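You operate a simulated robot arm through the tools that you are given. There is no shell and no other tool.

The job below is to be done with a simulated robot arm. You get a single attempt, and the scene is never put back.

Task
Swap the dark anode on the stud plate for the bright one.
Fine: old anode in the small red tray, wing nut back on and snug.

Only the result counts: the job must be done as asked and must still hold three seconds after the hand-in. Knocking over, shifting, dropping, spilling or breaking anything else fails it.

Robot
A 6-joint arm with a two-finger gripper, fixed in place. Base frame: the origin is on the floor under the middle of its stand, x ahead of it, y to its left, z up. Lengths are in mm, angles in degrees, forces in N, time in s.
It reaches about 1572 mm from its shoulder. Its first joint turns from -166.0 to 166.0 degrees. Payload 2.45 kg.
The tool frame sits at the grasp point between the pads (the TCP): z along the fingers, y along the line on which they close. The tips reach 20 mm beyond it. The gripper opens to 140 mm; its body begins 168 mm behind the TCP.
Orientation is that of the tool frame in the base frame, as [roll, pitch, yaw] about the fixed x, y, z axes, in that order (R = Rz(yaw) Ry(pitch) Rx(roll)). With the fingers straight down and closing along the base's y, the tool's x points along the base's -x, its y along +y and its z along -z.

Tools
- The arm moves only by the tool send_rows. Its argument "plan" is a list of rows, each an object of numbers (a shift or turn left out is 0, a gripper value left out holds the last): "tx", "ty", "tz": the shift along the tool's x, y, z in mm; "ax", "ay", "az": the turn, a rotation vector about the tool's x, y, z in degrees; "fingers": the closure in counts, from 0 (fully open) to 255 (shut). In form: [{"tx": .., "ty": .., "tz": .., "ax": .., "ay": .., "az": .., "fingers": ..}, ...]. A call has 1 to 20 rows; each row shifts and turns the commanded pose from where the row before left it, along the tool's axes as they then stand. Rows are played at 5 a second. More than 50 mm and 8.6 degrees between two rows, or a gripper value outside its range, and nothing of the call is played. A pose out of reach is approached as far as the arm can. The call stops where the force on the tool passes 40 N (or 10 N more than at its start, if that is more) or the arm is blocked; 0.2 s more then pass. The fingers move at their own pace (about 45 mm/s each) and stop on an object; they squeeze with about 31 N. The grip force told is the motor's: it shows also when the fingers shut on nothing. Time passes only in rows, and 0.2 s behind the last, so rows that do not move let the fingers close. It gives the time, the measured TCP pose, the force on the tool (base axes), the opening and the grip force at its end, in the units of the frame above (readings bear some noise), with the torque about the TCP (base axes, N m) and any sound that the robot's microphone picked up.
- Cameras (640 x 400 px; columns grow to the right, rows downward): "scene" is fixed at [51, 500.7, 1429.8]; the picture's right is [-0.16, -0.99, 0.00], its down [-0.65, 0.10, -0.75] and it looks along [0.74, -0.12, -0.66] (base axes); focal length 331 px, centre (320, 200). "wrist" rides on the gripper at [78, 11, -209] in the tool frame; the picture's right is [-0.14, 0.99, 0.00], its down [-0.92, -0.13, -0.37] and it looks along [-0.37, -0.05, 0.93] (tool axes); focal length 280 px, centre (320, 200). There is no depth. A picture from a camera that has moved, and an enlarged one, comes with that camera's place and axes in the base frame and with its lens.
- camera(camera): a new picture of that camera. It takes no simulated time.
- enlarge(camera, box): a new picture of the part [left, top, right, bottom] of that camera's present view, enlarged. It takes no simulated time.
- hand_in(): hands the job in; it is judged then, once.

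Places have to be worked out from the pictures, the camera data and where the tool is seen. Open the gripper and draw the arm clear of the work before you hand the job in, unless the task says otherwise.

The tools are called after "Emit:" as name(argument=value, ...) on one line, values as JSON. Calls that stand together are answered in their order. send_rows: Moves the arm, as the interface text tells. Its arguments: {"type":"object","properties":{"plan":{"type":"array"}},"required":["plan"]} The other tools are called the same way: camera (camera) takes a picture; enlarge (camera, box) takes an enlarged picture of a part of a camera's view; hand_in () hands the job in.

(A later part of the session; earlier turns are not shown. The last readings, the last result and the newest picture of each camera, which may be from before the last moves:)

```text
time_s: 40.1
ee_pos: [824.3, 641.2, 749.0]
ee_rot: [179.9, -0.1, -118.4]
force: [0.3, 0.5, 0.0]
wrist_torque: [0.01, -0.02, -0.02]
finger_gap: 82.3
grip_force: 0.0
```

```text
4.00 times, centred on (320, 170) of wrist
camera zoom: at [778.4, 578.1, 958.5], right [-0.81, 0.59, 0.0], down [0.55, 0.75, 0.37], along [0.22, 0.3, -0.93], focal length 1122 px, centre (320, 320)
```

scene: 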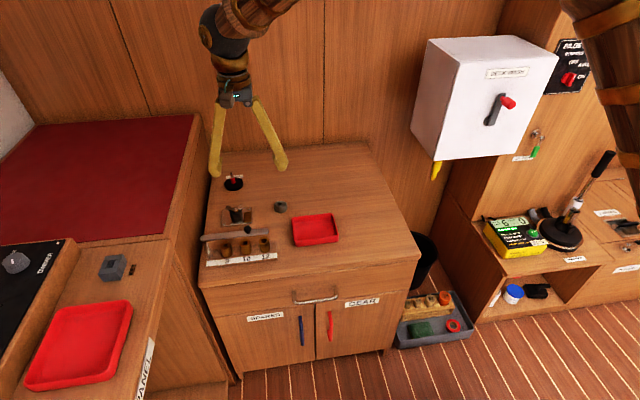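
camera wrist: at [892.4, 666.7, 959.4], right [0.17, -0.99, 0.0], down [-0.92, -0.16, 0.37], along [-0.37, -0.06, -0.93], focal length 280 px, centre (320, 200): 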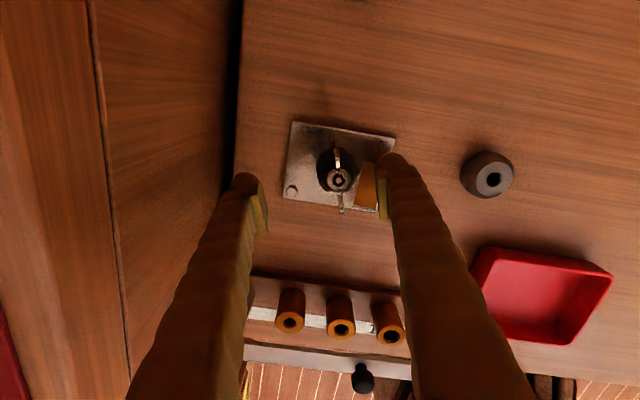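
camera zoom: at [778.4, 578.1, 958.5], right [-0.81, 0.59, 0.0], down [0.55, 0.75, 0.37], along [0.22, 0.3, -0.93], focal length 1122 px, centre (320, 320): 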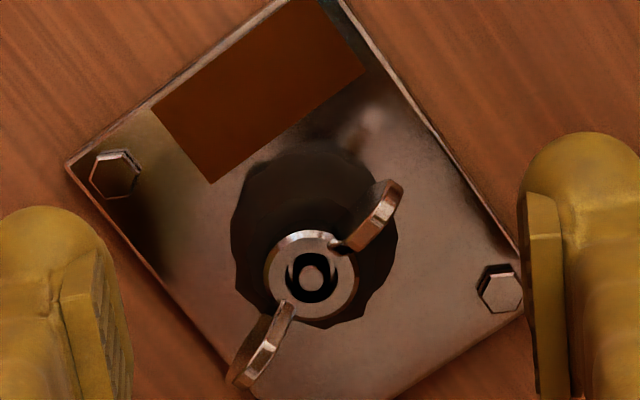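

The camera shows the stud about 1.9 mm to −tool y and 0.6 mm to +tool x of the TCP axis; I correct that and rotate further clockwise to test the wrist's range on that side.

Emit:
send_rows(plan=[{"tx": 0.6, "ty": -1.9}, {"az": 8.5}, {"az": 8.5}, {"az": 8.5}, {"az": 8.5}, {"az": 8.5}, {"az": 8.5}, {"az": 8.5}, {"az": 8.5}, {"az": 8.5}, {"az": 8.5}, {"az": 8.5}, {"az": 8.5}, {"az": 8.5}, {"az": 8.5}, {"az": 8.5}, {"az": 8.5}, {"az": 8.5}, {"az": 8.5}, {}])

Emit:
enlarge(camera="wrist", box=[240, 120, 400, 220])

```text
time_s: 44.3
ee_pos: [825.5, 639.3, 748.6]
ee_rot: [-179.9, 0.1, 88.6]
force: [-0.4, 0.3, -0.8]
wrist_torque: [0.03, -0.02, -0.02]
finger_gap: 82.0
grip_force: 0.0
```

```text
4.00 times, centred on (320, 170) of wrist
camera zoom: at [838.5, 718.1, 958.1], right [0.99, -0.16, 0.0], down [-0.15, -0.92, 0.37], along [-0.06, -0.36, -0.93], focal length 1122 px, centre (320, 320)
```

zoom: 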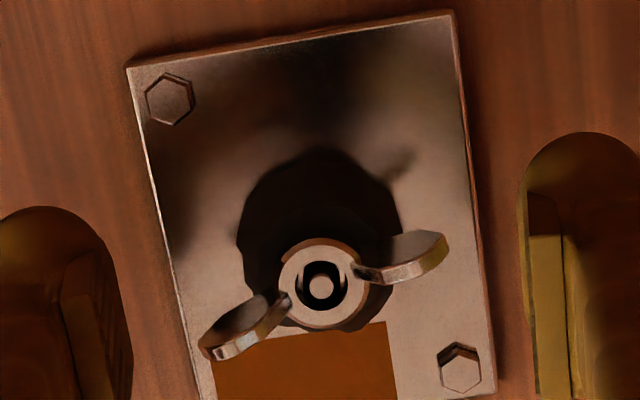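

The wrist still has range here. I trim the centring, rotate another 60° clockwise so the fingers trail the wings, and close to 27 mm.

Emit:
send_rows(plan=[{"tx": -0.9}, {"az": 8.5}, {"az": 8.5}, {"az": 8.5}, {"az": 8.5}, {"az": 8.5}, {"az": 8.5}, {"az": 8.5}, {}, {"fingers": 180}, {}, {"fingers": 206}, {}, {}])

Emit:
enlarge(camera="wrist", box=[240, 120, 400, 220])

Emit:
enlarge(camera="scene", box=[210, 170, 274, 235])

```text
time_s: 46.2
ee_pos: [846.0, 593.7, 746.6]
ee_rot: [-173.1, -1.4, 35.4]
force: [-17.3, 11.6, 23.6]
wrist_torque: [1.1, 0.78, 0.57]
finger_gap: 99.8
grip_force: 13.1
out of reach, approached as far as the arm can: row 7, 8
stopped in row 9: the force on the tool passed its limit at 42 N (the readings are from after the stop); the commanded pose is now the measured one
```

```text
4.00 times, centred on (320, 170) of wrist
camera zoom: at [926.8, 606.5, 954.9], right [0.46, -0.88, -0.12], down [-0.81, -0.47, 0.36], along [-0.37, -0.07, -0.93], focal length 1122 px, centre (320, 320)
```

zoom: 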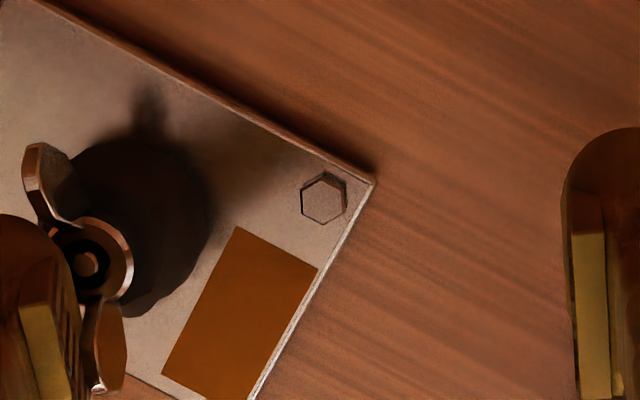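

```text
6.15 times, centred on (242, 202) of scene
camera zoom: at [51.0, 500.7, 1429.8], right [-0.16, -0.99, 0.0], down [-0.65, 0.1, -0.75], along [0.74, -0.12, -0.66], focal length 2035 px, centre (800, 185)
```

zoom: 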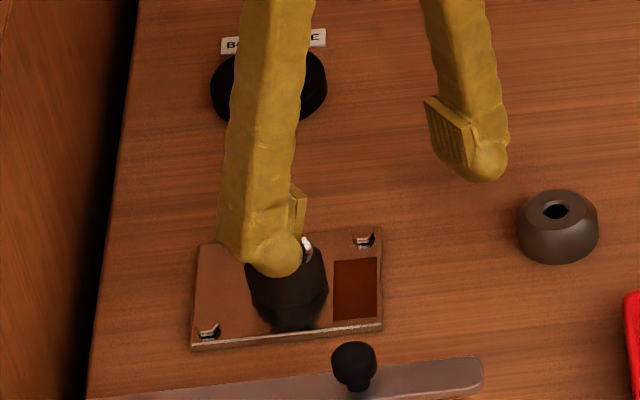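

The wrist reached its other limit (usable range is about −140° to +200°), dragging the arm sideways. I open fully away from the nut, rise clear, untilt, and turn back into range.

Emit:
send_rows(plan=[{"fingers": 40}, {}, {"fingers": 20}, {}, {"tz": -20}, {"tz": -20}, {"tz": -20}, {"ax": -6.9, "ay": -1.4}, {"az": -8.5}, {"az": -8.5}, {"az": -8.5}, {"az": -8.5}, {}])

Emit:
camera(camera="wrist")

Emit:
enlarge(camera="scene", box=[200, 160, 300, 240])

```text
time_s: 49.0
ee_pos: [861.3, 561.0, 800.3]
ee_rot: [-177.7, -1.9, 72.3]
force: [-0.2, 0.7, -0.5]
wrist_torque: [0.0, -0.01, 0.01]
finger_gap: 129.2
grip_force: 0.0
out of reach, approached as far as the arm can: row 8
```

```text
taken
camera wrist: at [900.9, 623.4, 1012.1], right [0.9, -0.43, -0.04], down [-0.39, -0.85, 0.34], along [-0.18, -0.29, -0.94], focal length 280 px, centre (320, 200)
```

wrist: 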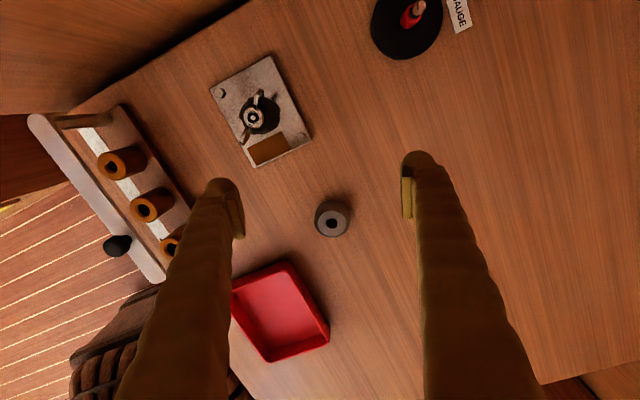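

```text
5.00 times, centred on (250, 200) of scene
camera zoom: at [51.0, 500.7, 1429.8], right [-0.16, -0.99, 0.0], down [-0.65, 0.1, -0.75], along [0.74, -0.12, -0.66], focal length 1654 px, centre (670, 200)
```

zoom: 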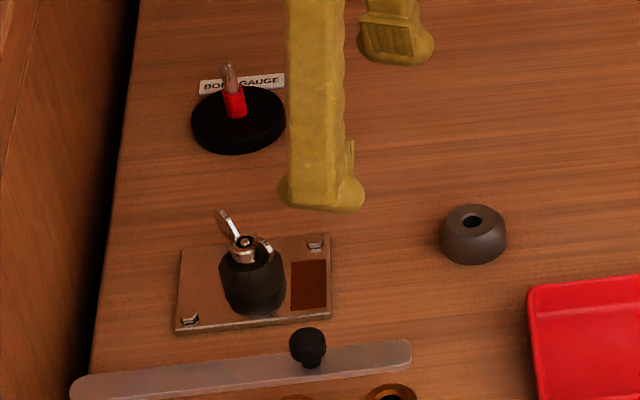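

The nut and plate look undisturbed. I untilt the tool and move back above the stud at z≈800.

Emit:
send_rows(plan=[{"ax": -2.3, "ay": -1.9}, {"tx": 31.7, "ty": -29}, {"tx": 31.7, "ty": -29}, {"fingers": 105}, {}, {}])

Emit:
camera(camera="wrist")

Emit:
enlarge(camera="wrist", box=[240, 120, 400, 220])

```text
time_s: 50.4
ee_pos: [825.8, 639.2, 800.8]
ee_rot: [180.0, 0.0, 72.3]
force: [-0.2, 0.9, -0.2]
wrist_torque: [0.01, -0.01, 0.04]
finger_gap: 82.2
grip_force: 0.1
```

```text
taken
camera wrist: at [860.4, 710.1, 1009.9], right [0.9, -0.43, 0.0], down [-0.4, -0.84, 0.37], along [-0.16, -0.33, -0.93], focal length 280 px, centre (320, 200)
```

wrist: 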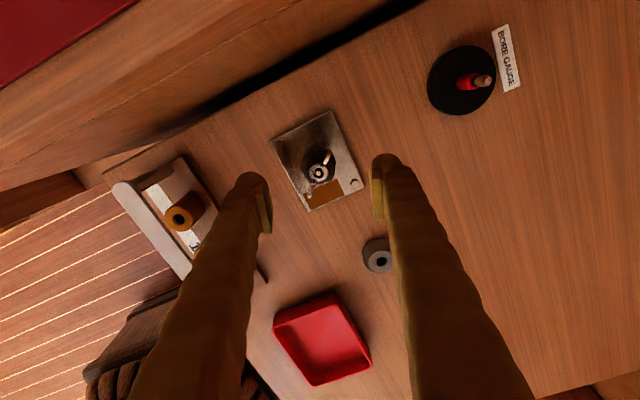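

```text
4.00 times, centred on (320, 170) of wrist
camera zoom: at [860.4, 710.1, 1009.9], right [0.9, -0.43, 0.0], down [-0.4, -0.84, 0.37], along [-0.16, -0.33, -0.93], focal length 1122 px, centre (320, 320)
```

zoom: 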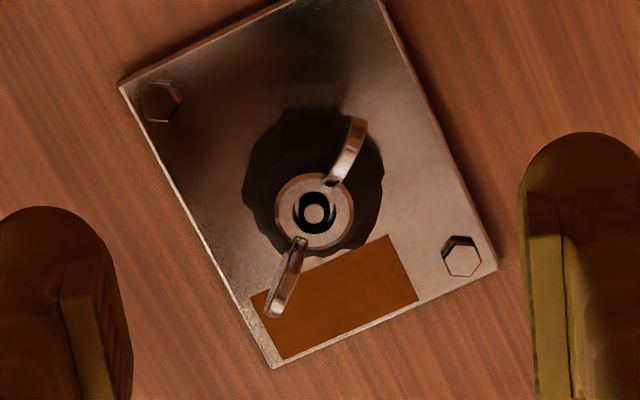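

Nut's wings now lead the fingers by about 67°, which suits the fork drive. I trim centring, descend to z≈749, close to 27 mm and turn counter-clockwise.

Emit:
send_rows(plan=[{"tx": 0.8, "ty": -0.8, "tz": 20}, {"tz": 20}, {"tz": 12}, {"fingers": 180}, {}, {"fingers": 206}, {}, {}])

Emit:
enlarge(camera="wrist", box=[240, 120, 400, 220])

```text
time_s: 52.2
ee_pos: [825.9, 642.2, 748.9]
ee_rot: [179.9, 0.0, 72.3]
force: [0.7, 0.1, -0.9]
wrist_torque: [0.01, 0.02, 0.01]
finger_gap: 26.9
grip_force: 0.0
```

```text
4.00 times, centred on (320, 170) of wrist
camera zoom: at [859.3, 712.7, 958.5], right [0.9, -0.43, 0.0], down [-0.4, -0.84, 0.37], along [-0.16, -0.33, -0.93], focal length 1122 px, centre (320, 320)
```

zoom: 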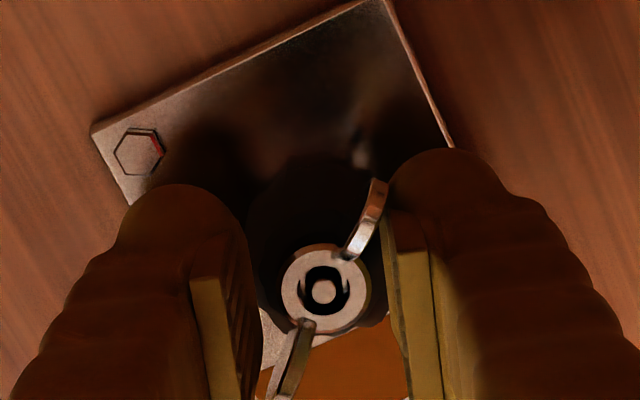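

Centred between the pads. Turning counter-clockwise 170°.

Emit:
send_rows(plan=[{"az": -8.5}, {"az": -8.5}, {"az": -8.5}, {"az": -8.5}, {"az": -8.5}, {"az": -8.5}, {"az": -8.5}, {"az": -8.5}, {"az": -8.5}, {"az": -8.5}, {"az": -8.5}, {"az": -8.5}, {"az": -8.5}, {"az": -8.5}, {"az": -8.5}, {"az": -8.5}, {"az": -8.5}, {"az": -8.5}, {"az": -8.5}, {"az": -8.5}])

Emit:
enlarge(camera="wrist", box=[240, 120, 400, 220])

Emit:
enlarge(camera="scene", box=[210, 170, 274, 235])

```text
time_s: 56.4
ee_pos: [824.5, 639.9, 747.2]
ee_rot: [180.0, 0.0, -117.6]
force: [-0.1, -0.7, 0.8]
wrist_torque: [-0.01, -0.03, 0.0]
finger_gap: 27.1
grip_force: 0.0
```

```text
4.00 times, centred on (320, 170) of wrist
camera zoom: at [778.4, 577.1, 958.5], right [-0.81, 0.58, 0.0], down [0.54, 0.76, 0.37], along [0.22, 0.3, -0.93], focal length 1122 px, centre (320, 320)
```

zoom: 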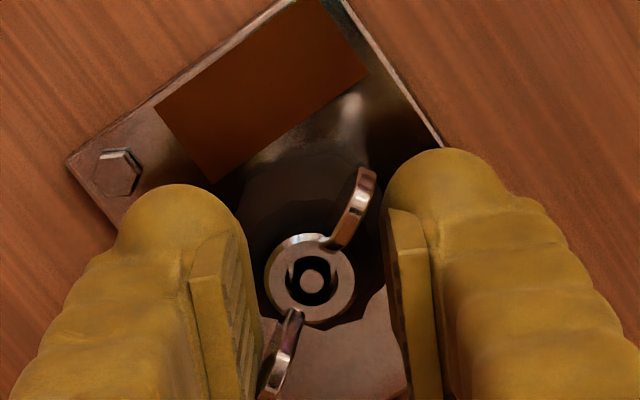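

```text
6.15 times, centred on (242, 202) of scene
camera zoom: at [51.0, 500.7, 1429.8], right [-0.16, -0.99, 0.0], down [-0.65, 0.1, -0.75], along [0.74, -0.12, -0.66], focal length 2035 px, centre (800, 185)
```

zoom: 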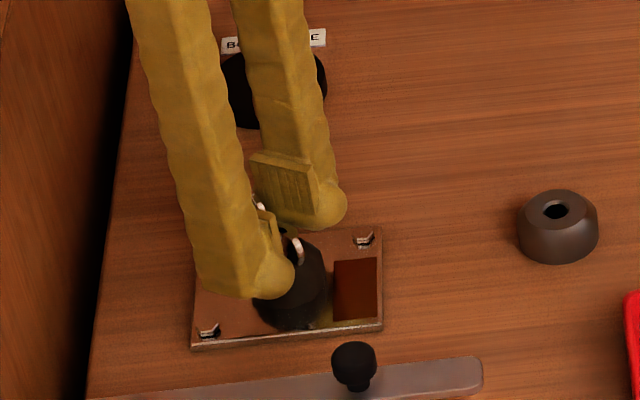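

Driving well with no load. Continue 128° more (staying inside the wrist's limit).

Emit:
send_rows(plan=[{"az": -8.5}, {"az": -8.5}, {"az": -8.5}, {"az": -8.5}, {"az": -8.5}, {"az": -8.5}, {"az": -8.5}, {"az": -8.5}, {"az": -8.5}, {"az": -8.5}, {"az": -8.5}, {"az": -8.5}, {"az": -8.5}, {"az": -8.5}, {"az": -8.5}, {}])

Emit:
enlarge(camera="wrist", box=[280, 150, 360, 220])

Emit:
enlarge(camera="scene", box=[225, 190, 260, 225])

```text
time_s: 59.9
ee_pos: [822.2, 640.0, 749.6]
ee_rot: [180.0, 0.1, 9.7]
force: [-6.1, -4.7, 6.5]
wrist_torque: [-0.16, -0.17, -1.67]
finger_gap: 40.1
grip_force: 31.4
stopped in row 16: the force on the tool passed its limit at 42 N (the readings are from after the stop); the commanded pose is now the measured one
```

```text
5.71 times, centred on (320, 185) of wrist
camera zoom: at [901.7, 643.6, 958.2], right [0.03, -1.0, 0.0], down [-0.93, -0.03, 0.37], along [-0.37, -0.01, -0.93], focal length 1602 px, centre (320, 286)
```

zoom: 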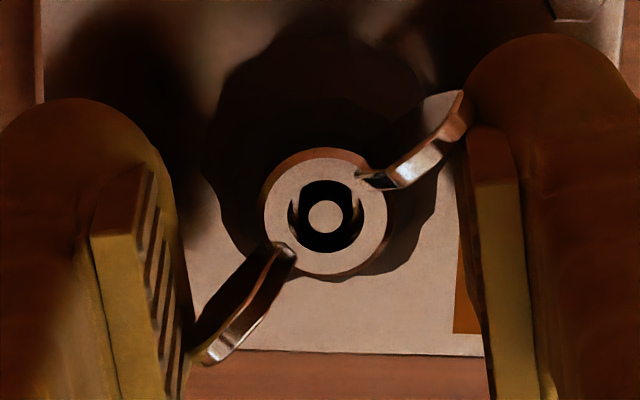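

```text
11.43 times, centred on (242, 208) of scene
camera zoom: at [51.0, 500.7, 1429.8], right [-0.16, -0.99, 0.0], down [-0.65, 0.1, -0.75], along [0.74, -0.12, -0.66], focal length 3780 px, centre (1206, 114)
```

zoom: 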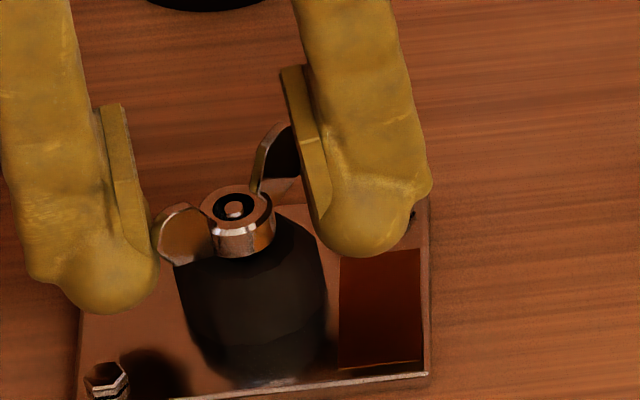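

The nut resisted at about 595° total turn (torque −1.7 N·m), and has risen about 2 mm. I open the fingers to release it and look at the nut's state.

Emit:
send_rows(plan=[{"fingers": 110}, {}, {}, {}])

Emit:
enlarge(camera="wrist", box=[280, 150, 360, 220])

Emit:
enlarge(camera="scene", box=[225, 190, 260, 225])

```text
time_s: 60.9
ee_pos: [822.6, 641.2, 748.1]
ee_rot: [179.9, 0.2, 9.9]
force: [-1.2, -0.2, 0.7]
wrist_torque: [0.02, 0.04, -0.01]
finger_gap: 79.4
grip_force: 0.0
```

```text
5.71 times, centred on (320, 185) of wrist
camera zoom: at [902.0, 643.8, 957.9], right [0.03, -1.0, 0.0], down [-0.93, -0.03, 0.37], along [-0.37, -0.01, -0.93], focal length 1602 px, centre (320, 286)
```

zoom: 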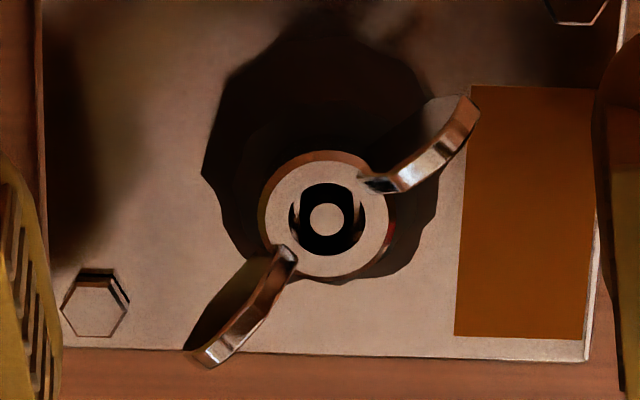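

```text
11.43 times, centred on (242, 208) of scene
camera zoom: at [51.0, 500.7, 1429.8], right [-0.16, -0.99, 0.0], down [-0.65, 0.1, -0.75], along [0.74, -0.12, -0.66], focal length 3780 px, centre (1206, 114)
```

zoom: 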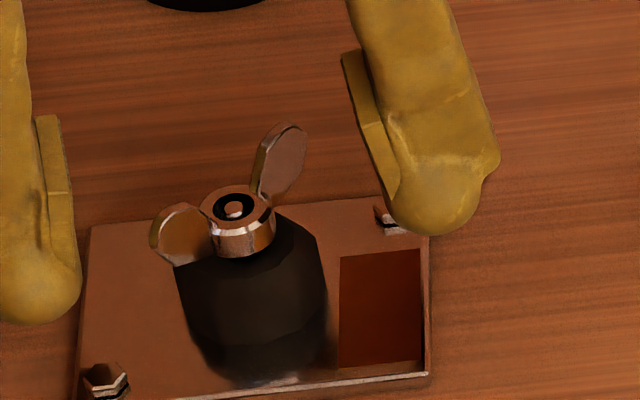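

The nut sits upright on the stud. I recentre (stud is ~2.9 mm toward +tool x) and rotate back to align the closing line with the wings, to feel torque and whether it is free.

Emit:
send_rows(plan=[{"tx": 2.9, "ty": 0.9}, {"az": 8.5}, {"az": 8.5}, {"az": 8.5}, {"az": 8.5}, {"az": 8.5}, {"az": 8.5}, {"az": 8.5}, {"az": 8.5}, {"az": 8.5}, {"az": 8.5}, {"az": 8.5}, {"az": 8.5}, {"az": 8.5}, {"az": 8.5}, {"az": 8.5}, {"az": 8.5}, {}])

Emit:
enlarge(camera="wrist", box=[280, 150, 360, 220])

```text
time_s: 64.7
ee_pos: [826.0, 639.4, 747.0]
ee_rot: [179.9, -0.1, -126.2]
force: [0.4, -0.4, -0.3]
wrist_torque: [0.01, -0.03, -0.01]
finger_gap: 80.0
grip_force: 0.1
```

```text
5.71 times, centred on (320, 185) of wrist
camera zoom: at [771.3, 584.2, 957.7], right [-0.72, 0.7, 0.0], down [0.65, 0.67, 0.37], along [0.26, 0.26, -0.93], focal length 1602 px, centre (320, 286)
```

zoom: 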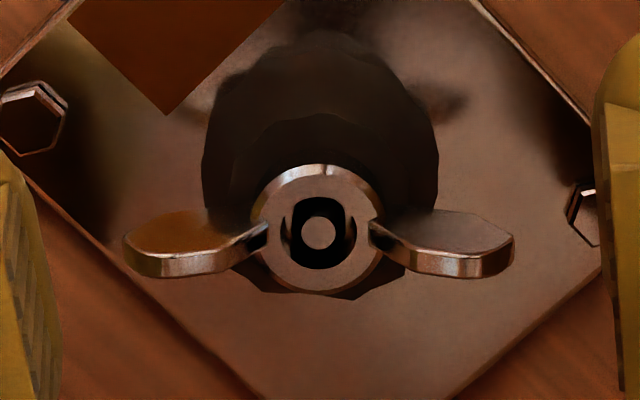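

Aligned and centred. I close on the wing tips and read the loads.

Emit:
send_rows(plan=[{"fingers": 150}, {}, {"fingers": 175}, {}, {}, {}])

```text
time_s: 66.1
ee_pos: [825.5, 640.7, 747.8]
ee_rot: [-180.0, -0.1, -126.1]
force: [1.8, -0.2, 0.0]
wrist_torque: [-0.03, -0.02, 0.03]
finger_gap: 51.2
grip_force: 31.2
```

Perfectly balanced grip. I turn 17° counter-clockwise and read the torque.

Emit:
send_rows(plan=[{"az": -4}, {"az": -4}, {"az": -4}, {"az": -4}, {}])

Emit:
enlarge(camera="wrist", box=[280, 150, 360, 220])

```text
time_s: 67.3
ee_pos: [824.8, 640.5, 750.1]
ee_rot: [180.0, 0.0, -110.1]
force: [-4.3, 3.1, 3.1]
wrist_torque: [0.06, 0.04, 0.02]
finger_gap: 48.1
grip_force: 31.1
```

```text
5.71 times, centred on (320, 185) of wrist
camera zoom: at [789.0, 570.7, 958.2], right [-0.88, 0.47, 0.0], down [0.44, 0.82, 0.37], along [0.17, 0.32, -0.93], focal length 1602 px, centre (320, 286)
```

zoom: 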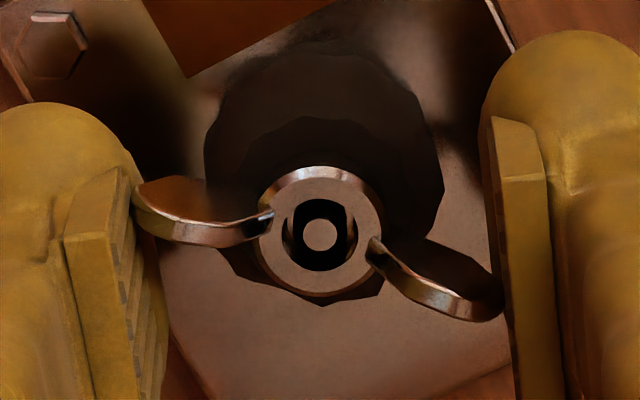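

The nut did not follow: its rotation appears to have ended here, perhaps because the thread has run out. I turn back to align and try a gentle lift.

Emit:
send_rows(plan=[{"fingers": 140}, {}, {"az": 8}, {"az": 8}, {"fingers": 175}, {}, {}, {}, {"tz": -1}, {"tz": -1}, {}])

Emit:
enlarge(camera="wrist", box=[280, 150, 360, 220])

Emit:
enlarge(camera="scene", box=[225, 190, 260, 225])

```text
time_s: 69.7
ee_pos: [823.0, 640.1, 750.5]
ee_rot: [-179.9, -0.1, -126.1]
force: [0.9, 0.0, -0.4]
wrist_torque: [0.02, -0.02, 0.02]
finger_gap: 51.5
grip_force: 31.2
```

```text
5.71 times, centred on (320, 185) of wrist
camera zoom: at [770.7, 583.5, 960.2], right [-0.72, 0.69, 0.0], down [0.65, 0.67, 0.37], along [0.25, 0.26, -0.93], focal length 1602 px, centre (320, 286)
```

zoom: 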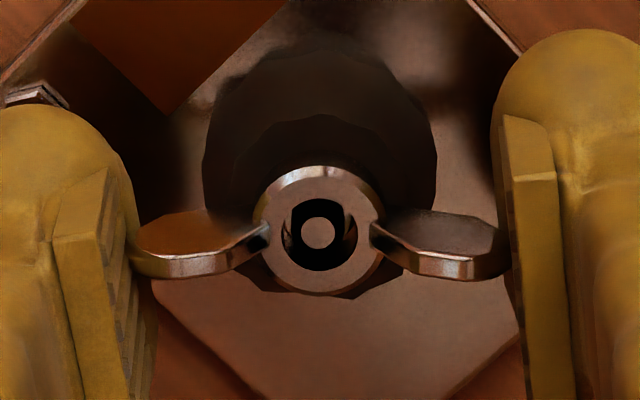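

```text
11.43 times, centred on (242, 208) of scene
camera zoom: at [51.0, 500.7, 1429.8], right [-0.16, -0.99, 0.0], down [-0.65, 0.1, -0.75], along [0.74, -0.12, -0.66], focal length 3780 px, centre (1206, 114)
```

zoom: 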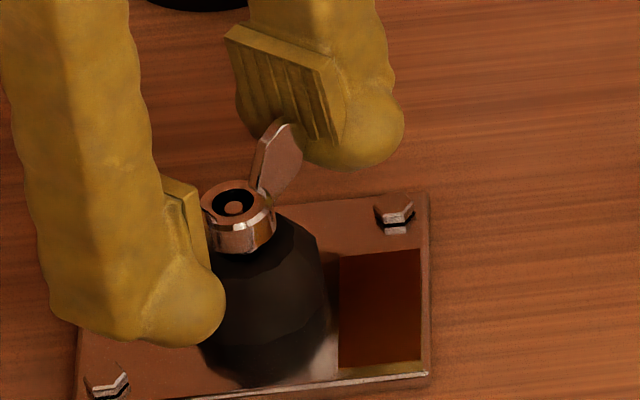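

The nut rises freely with the gripper (no vertical load, ring visibly higher). I keep lifting it straight up off the stud.

Emit:
send_rows(plan=[{"tz": -2}, {"tz": -2}, {"tz": -2}, {"tz": -2}, {"tz": -2}, {}])

Emit:
enlarge(camera="scene", box=[225, 185, 260, 220])

Emit:
enlarge(camera="wrist", box=[280, 150, 360, 220])

```text
time_s: 71.1
ee_pos: [825.7, 640.4, 760.1]
ee_rot: [-180.0, -0.1, -126.0]
force: [-0.2, 0.0, -1.6]
wrist_torque: [0.02, 0.01, 0.02]
finger_gap: 51.0
grip_force: 31.1
```

```text
11.43 times, centred on (242, 202) of scene
camera zoom: at [51.0, 500.7, 1429.8], right [-0.16, -0.99, 0.0], down [-0.65, 0.1, -0.75], along [0.74, -0.12, -0.66], focal length 3780 px, centre (1206, 171)
```

zoom: 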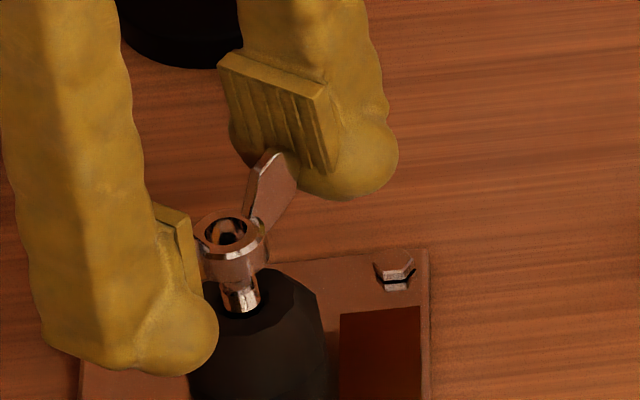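

```text
5.71 times, centred on (320, 185) of wrist
camera zoom: at [771.4, 583.8, 970.0], right [-0.72, 0.69, 0.0], down [0.65, 0.67, 0.37], along [0.25, 0.26, -0.93], focal length 1602 px, centre (320, 286)
```

zoom: 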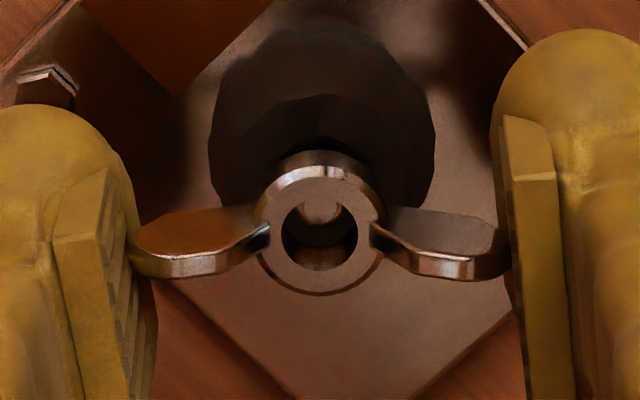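

The nut clears the stud. I raise it 40 mm and carry it to a free spot on the bench near (920, 540).

Emit:
send_rows(plan=[{"tz": -5}, {"tz": -10}, {"tz": -10}, {"tz": -10}, {"tz": -5}, {"tx": 3.2, "ty": -16.9}, {"tx": 3.2, "ty": -16.9}, {"tx": 3.2, "ty": -16.9}, {"tx": 3.2, "ty": -16.9}, {"tx": 3.2, "ty": -16.9}, {"tx": 3.2, "ty": -16.9}, {"tx": 3.2, "ty": -16.9}, {"tx": 3.2, "ty": -16.9}, {}])

Emit:
camera(camera="wrist")

Emit:
enlarge(camera="scene", box=[200, 140, 310, 240])

```text
time_s: 74.1
ee_pos: [919.8, 541.0, 800.3]
ee_rot: [-179.9, -0.1, -126.0]
force: [-0.9, -0.1, -0.4]
wrist_torque: [0.0, 0.02, 0.0]
finger_gap: 51.4
grip_force: 30.8
```

```text
taken
camera wrist: at [866.0, 483.9, 1010.2], right [-0.72, 0.69, 0.0], down [0.65, 0.67, 0.37], along [0.25, 0.26, -0.93], focal length 280 px, centre (320, 200)
```

wrist: 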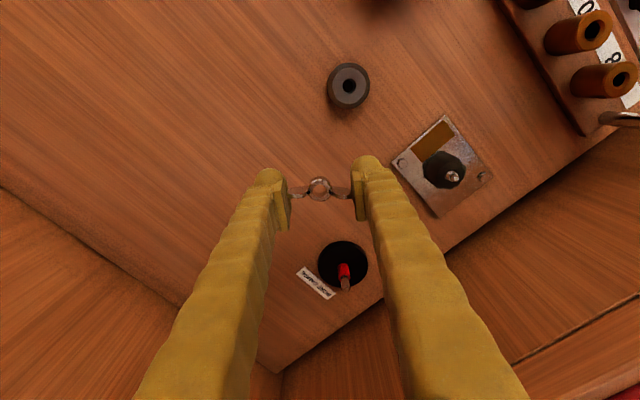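

```text
4.00 times, centred on (255, 190) of scene
camera zoom: at [51.0, 500.7, 1429.8], right [-0.16, -0.99, 0.0], down [-0.65, 0.1, -0.75], along [0.74, -0.12, -0.66], focal length 1323 px, centre (580, 240)
```

zoom: 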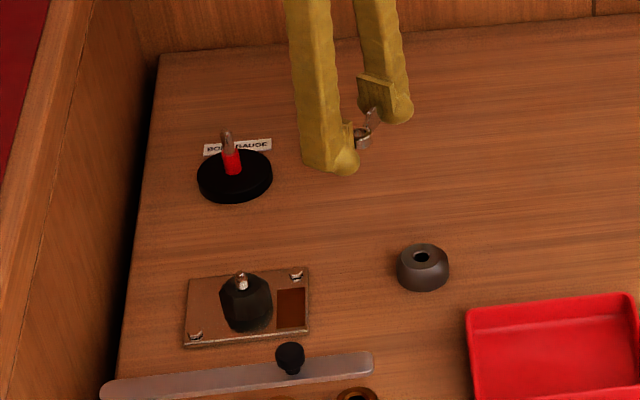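

The nut is held securely, and the bare stud with dark anode is visible. I lower toward the bench to z≈735 and look.

Emit:
send_rows(plan=[{"tz": 20}, {"tz": 20}, {"tz": 15}, {"tz": 10}, {}])

Emit:
enlarge(camera="scene", box=[255, 155, 315, 205])

Emit:
enlarge(camera="wrist", box=[280, 150, 360, 220])

```text
time_s: 75.3
ee_pos: [920.2, 541.4, 734.0]
ee_rot: [-180.0, -0.2, -126.1]
force: [-0.3, -0.7, -0.2]
wrist_torque: [-0.02, -0.02, -0.03]
finger_gap: 51.2
grip_force: 31.6
```

```text
8.00 times, centred on (285, 180) of scene
camera zoom: at [51.0, 500.7, 1429.8], right [-0.16, -0.99, 0.0], down [-0.65, 0.1, -0.75], along [0.74, -0.12, -0.66], focal length 2646 px, centre (600, 360)
```

zoom: 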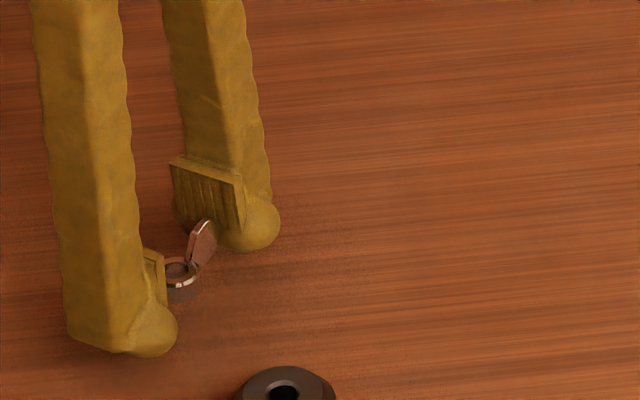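

```text
5.71 times, centred on (320, 185) of wrist
camera zoom: at [866.1, 483.9, 944.8], right [-0.72, 0.69, 0.0], down [0.65, 0.67, 0.37], along [0.25, 0.26, -0.93], focal length 1602 px, centre (320, 286)
```

zoom: 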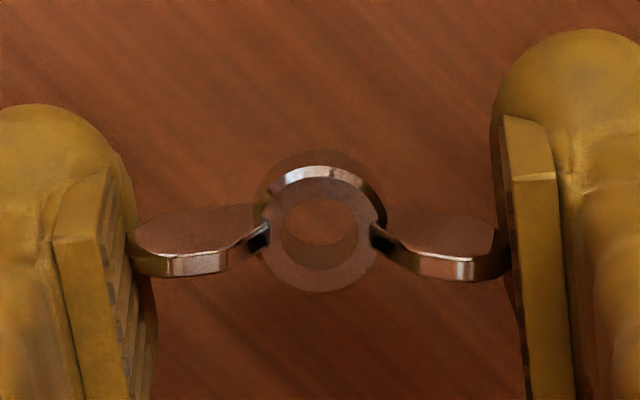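

The contact shadow shows it is close. I lower by small steps, watching the vertical force.

Emit:
send_rows(plan=[{"tz": 1}, {"tz": 1}, {"tz": 1}, {"tz": 1}, {"tz": 1}, {}])

```text
time_s: 76.7
ee_pos: [919.9, 541.6, 728.6]
ee_rot: [179.9, -0.1, -126.2]
force: [-0.2, 0.3, -0.7]
wrist_torque: [0.01, -0.02, 0.0]
finger_gap: 51.2
grip_force: 31.2
```

Emit:
send_rows(plan=[{"tz": 1}, {"tz": 1}, {"tz": 1}, {}])

Emit:
enlarge(camera="scene", box=[255, 160, 300, 200])

```text
time_s: 77.7
ee_pos: [918.3, 540.5, 726.6]
ee_rot: [180.0, -0.1, -126.2]
force: [-0.3, 0.2, -0.6]
wrist_torque: [0.01, 0.01, 0.04]
finger_gap: 51.2
grip_force: 30.8
```

```text
10.00 times, centred on (278, 180) of scene
camera zoom: at [51.0, 500.7, 1429.8], right [-0.16, -0.99, 0.0], down [-0.65, 0.1, -0.75], along [0.74, -0.12, -0.66], focal length 3307 px, centre (745, 400)
```

zoom: 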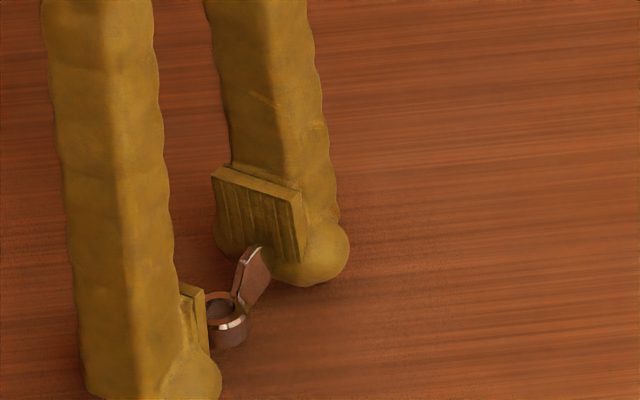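

Emit:
send_rows(plan=[{"tz": 1}, {"tz": 1}, {"tz": 1}, {}])

```text
time_s: 78.7
ee_pos: [919.2, 540.5, 724.2]
ee_rot: [-179.9, -0.1, -126.1]
force: [0.8, 0.3, -0.7]
wrist_torque: [-0.02, -0.01, -0.01]
finger_gap: 51.3
grip_force: 31.0
```

Emit:
send_rows(plan=[{"tz": 1}, {"tz": 1}, {}])

Emit:
enlarge(camera="scene", box=[255, 160, 300, 200])

Emit:
enlarge(camera="wrist", box=[280, 150, 360, 220])

```text
time_s: 79.5
ee_pos: [918.5, 540.4, 722.6]
ee_rot: [180.0, -0.2, -126.1]
force: [0.0, 0.0, -1.3]
wrist_torque: [0.01, 0.01, -0.03]
finger_gap: 51.2
grip_force: 31.2
```

```text
10.00 times, centred on (278, 180) of scene
camera zoom: at [51.0, 500.7, 1429.8], right [-0.16, -0.99, 0.0], down [-0.65, 0.1, -0.75], along [0.74, -0.12, -0.66], focal length 3307 px, centre (745, 400)
```

zoom: 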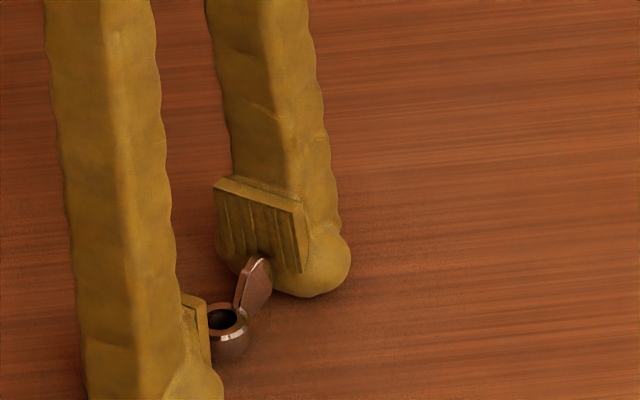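

```text
5.71 times, centred on (320, 185) of wrist
camera zoom: at [865.1, 483.2, 932.0], right [-0.72, 0.69, 0.0], down [0.65, 0.67, 0.37], along [0.25, 0.26, -0.93], focal length 1602 px, centre (320, 286)
```

zoom: 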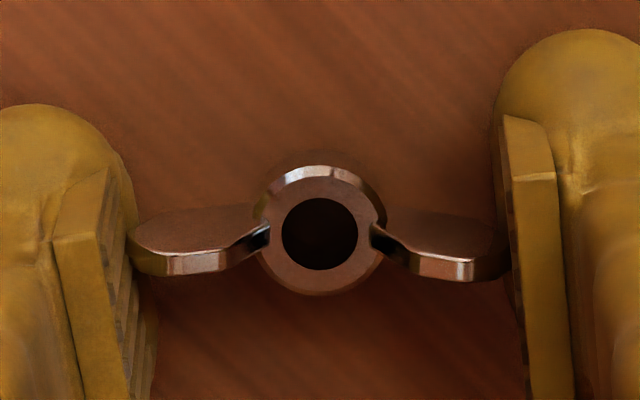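

The bore has gone dark, so it is within about a millimetre of the bench. Half-millimetre steps now.

Emit:
send_rows(plan=[{"tz": 0.5}, {"tz": 0.5}, {}])

```text
time_s: 80.3
ee_pos: [919.6, 539.7, 722.2]
ee_rot: [-179.9, -0.2, -126.1]
force: [0.2, 0.7, -0.3]
wrist_torque: [0.07, 0.0, -0.02]
finger_gap: 51.1
grip_force: 31.1
```

Emit:
send_rows(plan=[{"tz": 0.5}, {"tz": 0.5}, {}])

```text
time_s: 81.1
ee_pos: [918.5, 539.0, 719.6]
ee_rot: [-179.9, -0.1, -126.2]
force: [-0.2, 0.0, 0.6]
wrist_torque: [0.02, 0.04, 0.03]
finger_gap: 51.1
grip_force: 31.5
```

Emit:
send_rows(plan=[{"tz": 0.5}, {"tz": 0.5}, {}])

Emit:
enlarge(camera="scene", box=[260, 170, 295, 200])

Emit:
enlarge(camera="wrist", box=[280, 150, 360, 220])

```text
time_s: 81.9
ee_pos: [919.4, 540.0, 721.2]
ee_rot: [180.0, -0.1, -126.0]
force: [0.3, -2.6, 8.3]
wrist_torque: [-0.05, 0.01, 0.01]
finger_gap: 51.0
grip_force: 30.3
```

```text
13.33 times, centred on (278, 185) of scene
camera zoom: at [51.0, 500.7, 1429.8], right [-0.16, -0.99, 0.0], down [-0.65, 0.1, -0.75], along [0.74, -0.12, -0.66], focal length 4410 px, centre (887, 400)
```

zoom: 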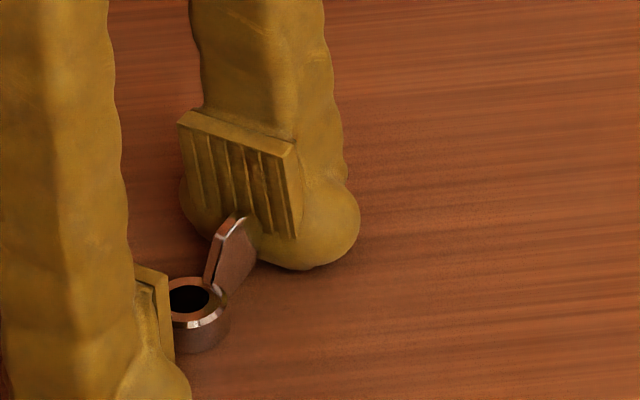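

```text
5.71 times, centred on (320, 185) of wrist
camera zoom: at [865.2, 483.5, 929.4], right [-0.72, 0.69, 0.0], down [0.65, 0.67, 0.37], along [0.26, 0.26, -0.93], focal length 1602 px, centre (320, 286)
```

zoom: 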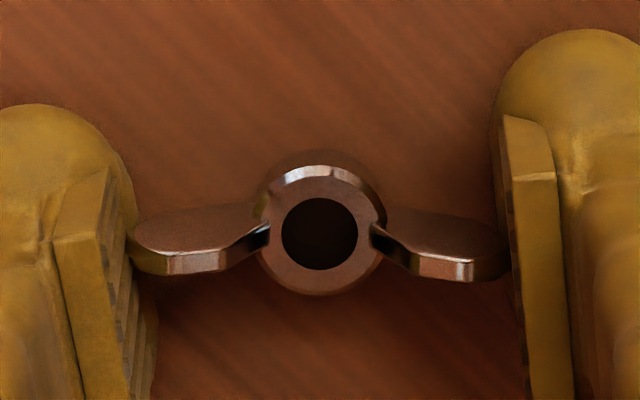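

Contact at commanded z≈719 (Fz 8 N). I ease up 0.3 mm and release the nut gently.

Emit:
send_rows(plan=[{"tz": -0.3}, {"fingers": 155}, {}, {"fingers": 140}, {}, {"fingers": 120}, {}, {}])

Emit:
enlarge(camera="wrist", box=[280, 150, 360, 220])

Emit:
enlarge(camera="scene", box=[260, 170, 295, 200])

```text
time_s: 83.7
ee_pos: [919.4, 540.5, 719.1]
ee_rot: [-179.9, -0.2, -126.1]
force: [-0.4, -0.3, 0.4]
wrist_torque: [0.01, 0.01, 0.01]
finger_gap: 73.8
grip_force: 0.0
```

```text
5.71 times, centred on (320, 185) of wrist
camera zoom: at [865.5, 483.7, 929.5], right [-0.72, 0.69, 0.0], down [0.65, 0.67, 0.37], along [0.25, 0.26, -0.93], focal length 1602 px, centre (320, 286)
```

zoom: 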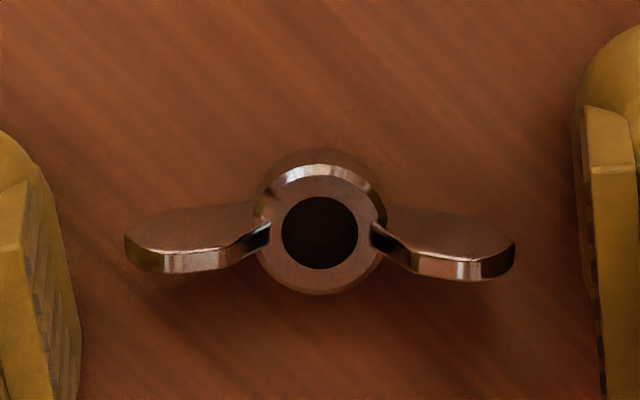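

```text
13.33 times, centred on (278, 185) of scene
camera zoom: at [51.0, 500.7, 1429.8], right [-0.16, -0.99, 0.0], down [-0.65, 0.1, -0.75], along [0.74, -0.12, -0.66], focal length 4410 px, centre (887, 400)
```

zoom: 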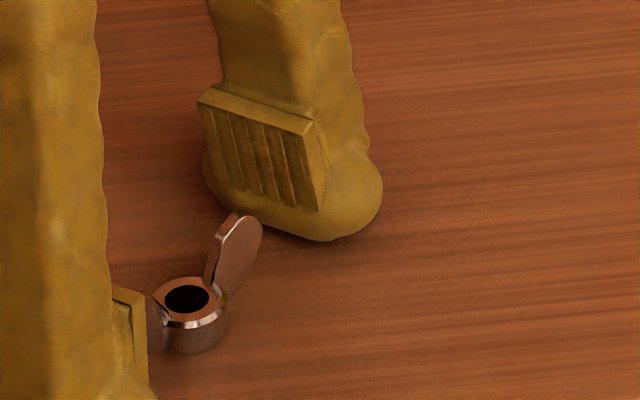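

The nut stands upright on the bench at about (919, 540). Now I rise, square the gripper to close along y, and return above the stud for the dark anode.

Emit:
send_rows(plan=[{"tz": -15}, {"tz": -30}, {"tz": -35}, {"az": 8.5}, {"az": 8.5}, {"az": 8.5}, {"az": 8.5}, {"az": 8.5}, {"az": 8.5}, {"az": 2.7}, {"tx": 23.4, "ty": 25.2}, {"tx": 23.4, "ty": 25.2}, {"tx": 23.5, "ty": 25.2}, {"tx": 23.5, "ty": 25.1}, {}])

Emit:
enlarge(camera="wrist", box=[270, 120, 370, 200])

Emit:
enlarge(camera="scene", box=[210, 190, 270, 235])

```text
time_s: 86.9
ee_pos: [825.1, 640.9, 799.2]
ee_rot: [-179.9, -0.2, -179.8]
force: [0.2, 1.5, -0.4]
wrist_torque: [-0.03, -0.01, -0.02]
finger_gap: 73.8
grip_force: 0.1
```

```text
5.00 times, centred on (320, 160) of wrist
camera zoom: at [747.5, 652.2, 1009.2], right [0.13, 0.99, 0.0], down [0.92, -0.12, 0.37], along [0.36, -0.05, -0.93], focal length 1402 px, centre (320, 400)
```

zoom: 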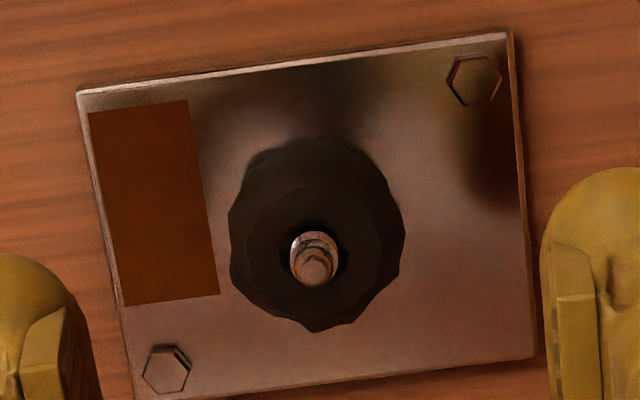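

```text
8.89 times, centred on (240, 212) of scene
camera zoom: at [51.0, 500.7, 1429.8], right [-0.16, -0.99, 0.0], down [-0.65, 0.1, -0.75], along [0.74, -0.12, -0.66], focal length 2940 px, centre (1031, 89)
```

zoom: 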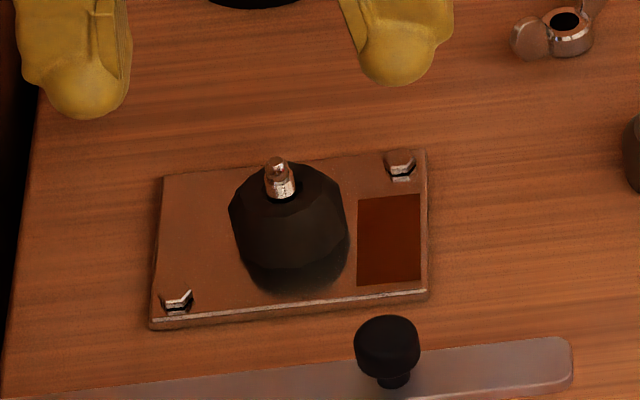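

The dark anode (about 40 mm across, top ≈ 726) is exposed on the stud. I descend around it to TCP z≈731 with the 74 mm opening, then check.

Emit:
send_rows(plan=[{"ty": -0.5, "tz": 20}, {"tz": 20}, {"tz": 15}, {"tz": 8}, {"tz": 4}, {}])

Emit:
enlarge(camera="wrist", box=[260, 140, 380, 230])

Emit:
enlarge(camera="scene", box=[210, 190, 270, 235])

```text
time_s: 88.3
ee_pos: [826.4, 639.7, 732.0]
ee_rot: [-179.9, -0.1, -179.9]
force: [0.1, -1.0, 0.5]
wrist_torque: [-0.04, 0.03, 0.01]
finger_gap: 74.1
grip_force: 0.1
```

```text
4.44 times, centred on (320, 185) of wrist
camera zoom: at [748.3, 651.0, 941.6], right [0.13, 0.99, 0.0], down [0.92, -0.12, 0.37], along [0.36, -0.05, -0.93], focal length 1246 px, centre (320, 267)
```

zoom: 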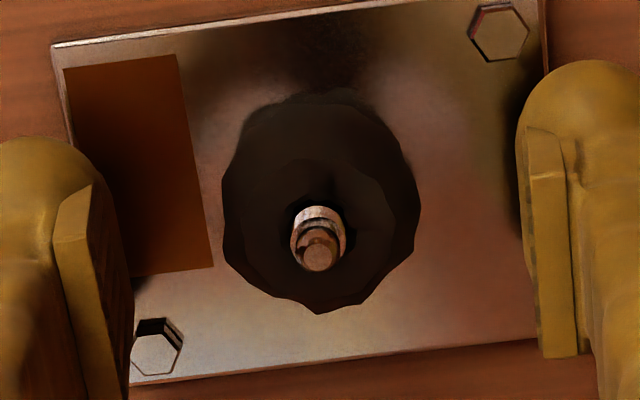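

```text
8.89 times, centred on (240, 212) of scene
camera zoom: at [51.0, 500.7, 1429.8], right [-0.16, -0.99, 0.0], down [-0.65, 0.1, -0.75], along [0.74, -0.12, -0.66], focal length 2940 px, centre (1031, 89)
```

zoom: 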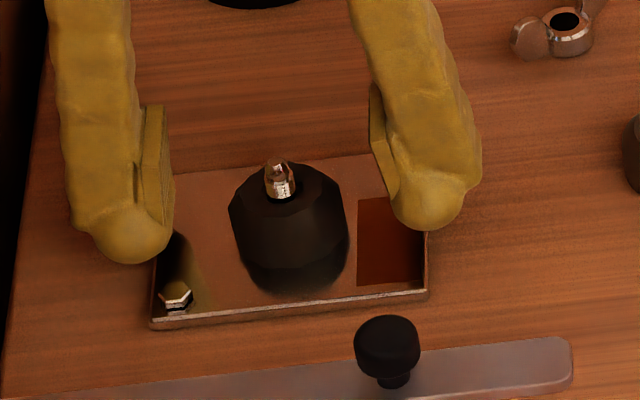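

Fingers stand either side of the anode, clear of the plate. I close on it.

Emit:
send_rows(plan=[{"fingers": 160}, {}, {"fingers": 205}, {}, {}, {}, {}])

Emit:
enlarge(camera="wrist", box=[260, 140, 380, 230])

Emit:
enlarge(camera="scene", box=[210, 190, 270, 235])

```text
time_s: 89.9
ee_pos: [824.4, 640.0, 731.4]
ee_rot: [180.0, 0.0, -179.8]
force: [0.3, 0.0, -0.1]
wrist_torque: [0.02, 0.0, 0.02]
finger_gap: 36.7
grip_force: 31.8
```

```text
4.44 times, centred on (320, 185) of wrist
camera zoom: at [748.3, 651.0, 941.7], right [0.13, 0.99, 0.0], down [0.92, -0.12, 0.37], along [0.36, -0.05, -0.93], focal length 1246 px, centre (320, 267)
```

zoom: 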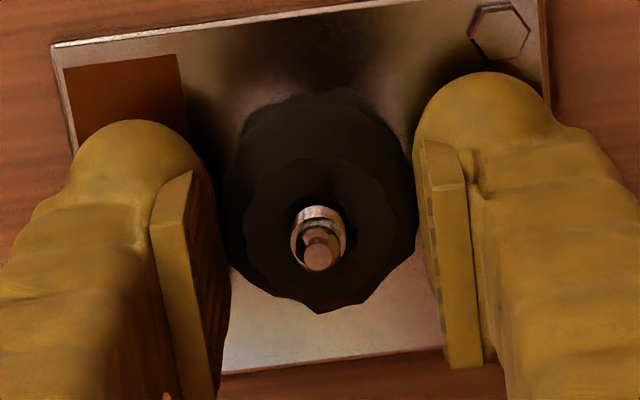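

```text
8.89 times, centred on (240, 212) of scene
camera zoom: at [51.0, 500.7, 1429.8], right [-0.16, -0.99, 0.0], down [-0.65, 0.1, -0.75], along [0.74, -0.12, -0.66], focal length 2940 px, centre (1031, 89)
```

zoom: 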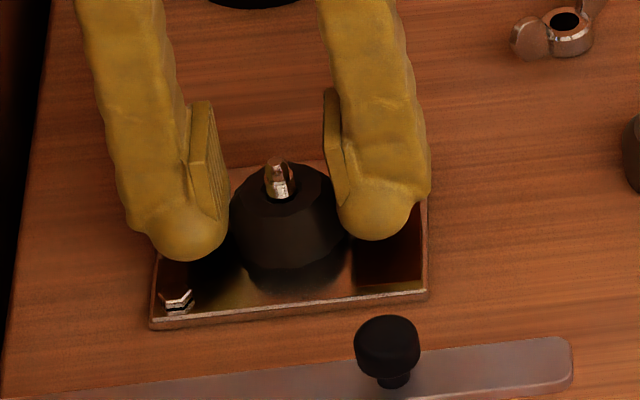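

Gripped evenly at 36.7 mm. I lift slowly at first to check it slides up the stud freely.

Emit:
send_rows(plan=[{"tz": -1}, {"tz": -1.5}, {"tz": -2}, {"tz": -2.5}, {}])

Emit:
enlarge(camera="scene", box=[210, 185, 270, 230])

```text
time_s: 91.1
ee_pos: [826.3, 640.8, 739.2]
ee_rot: [-179.9, -0.1, -179.8]
force: [0.4, 0.4, -1.4]
wrist_torque: [-0.04, -0.01, 0.0]
finger_gap: 36.8
grip_force: 31.1
```

```text
8.89 times, centred on (240, 208) of scene
camera zoom: at [51.0, 500.7, 1429.8], right [-0.16, -0.99, 0.0], down [-0.65, 0.1, -0.75], along [0.74, -0.12, -0.66], focal length 2940 px, centre (1031, 133)
```

zoom: 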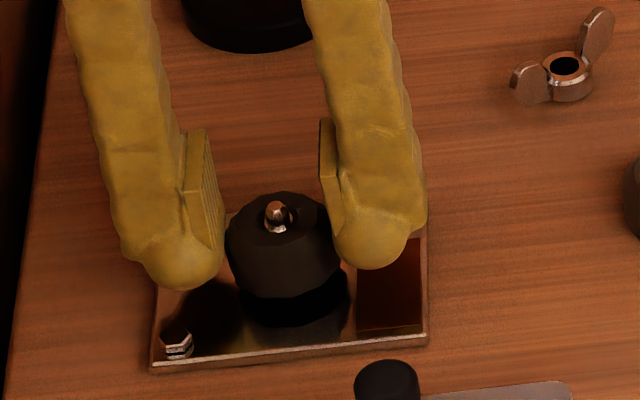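

The anode slides up freely. I lift it clear of the stud and carry it over to the small red tray at about (721, 411).

Emit:
send_rows(plan=[{"tz": -5}, {"tz": -10}, {"tz": -15}, {"tz": -15}, {"tz": -15}, {"tx": 15, "ty": -32.7}, {"tx": 15, "ty": -32.7}, {"tx": 15, "ty": -32.7}, {"tx": 15, "ty": -32.7}, {"tx": 15, "ty": -32.7}, {"tx": 15, "ty": -32.7}, {"tx": 15, "ty": -32.7}, {}])

Emit:
camera(camera="wrist")

Emit:
enlarge(camera="scene", box=[210, 170, 360, 270])

```text
time_s: 93.9
ee_pos: [720.1, 410.6, 800.9]
ee_rot: [-179.9, -0.1, -179.8]
force: [0.1, 0.1, -1.0]
wrist_torque: [0.0, 0.02, -0.02]
finger_gap: 36.5
grip_force: 30.8
```

```text
taken
camera wrist: at [642.5, 420.5, 1009.8], right [0.13, 0.99, 0.0], down [0.92, -0.12, 0.37], along [0.36, -0.05, -0.93], focal length 280 px, centre (320, 200)
```

wrist: 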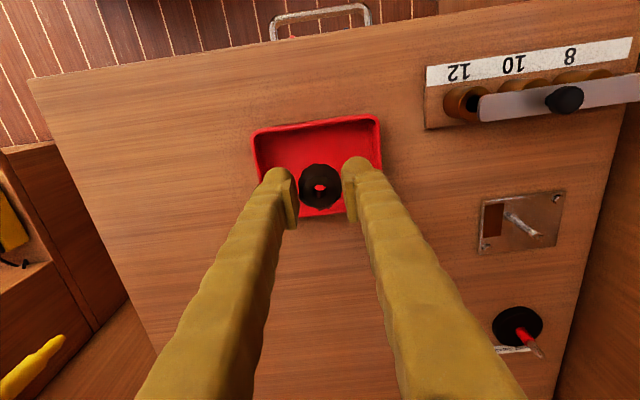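

```text
4.00 times, centred on (285, 220) of scene
camera zoom: at [51.0, 500.7, 1429.8], right [-0.16, -0.99, 0.0], down [-0.65, 0.1, -0.75], along [0.74, -0.12, -0.66], focal length 1323 px, centre (460, 120)
```

zoom: 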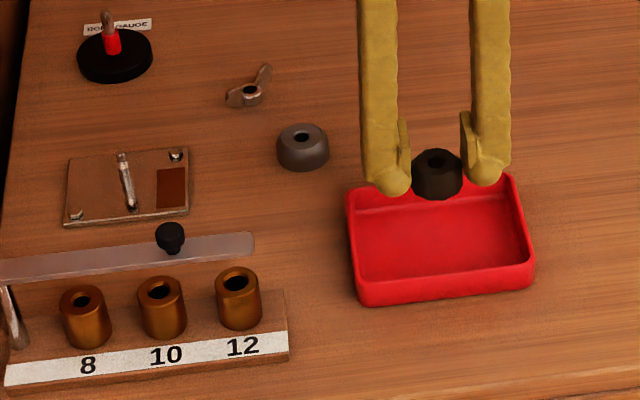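

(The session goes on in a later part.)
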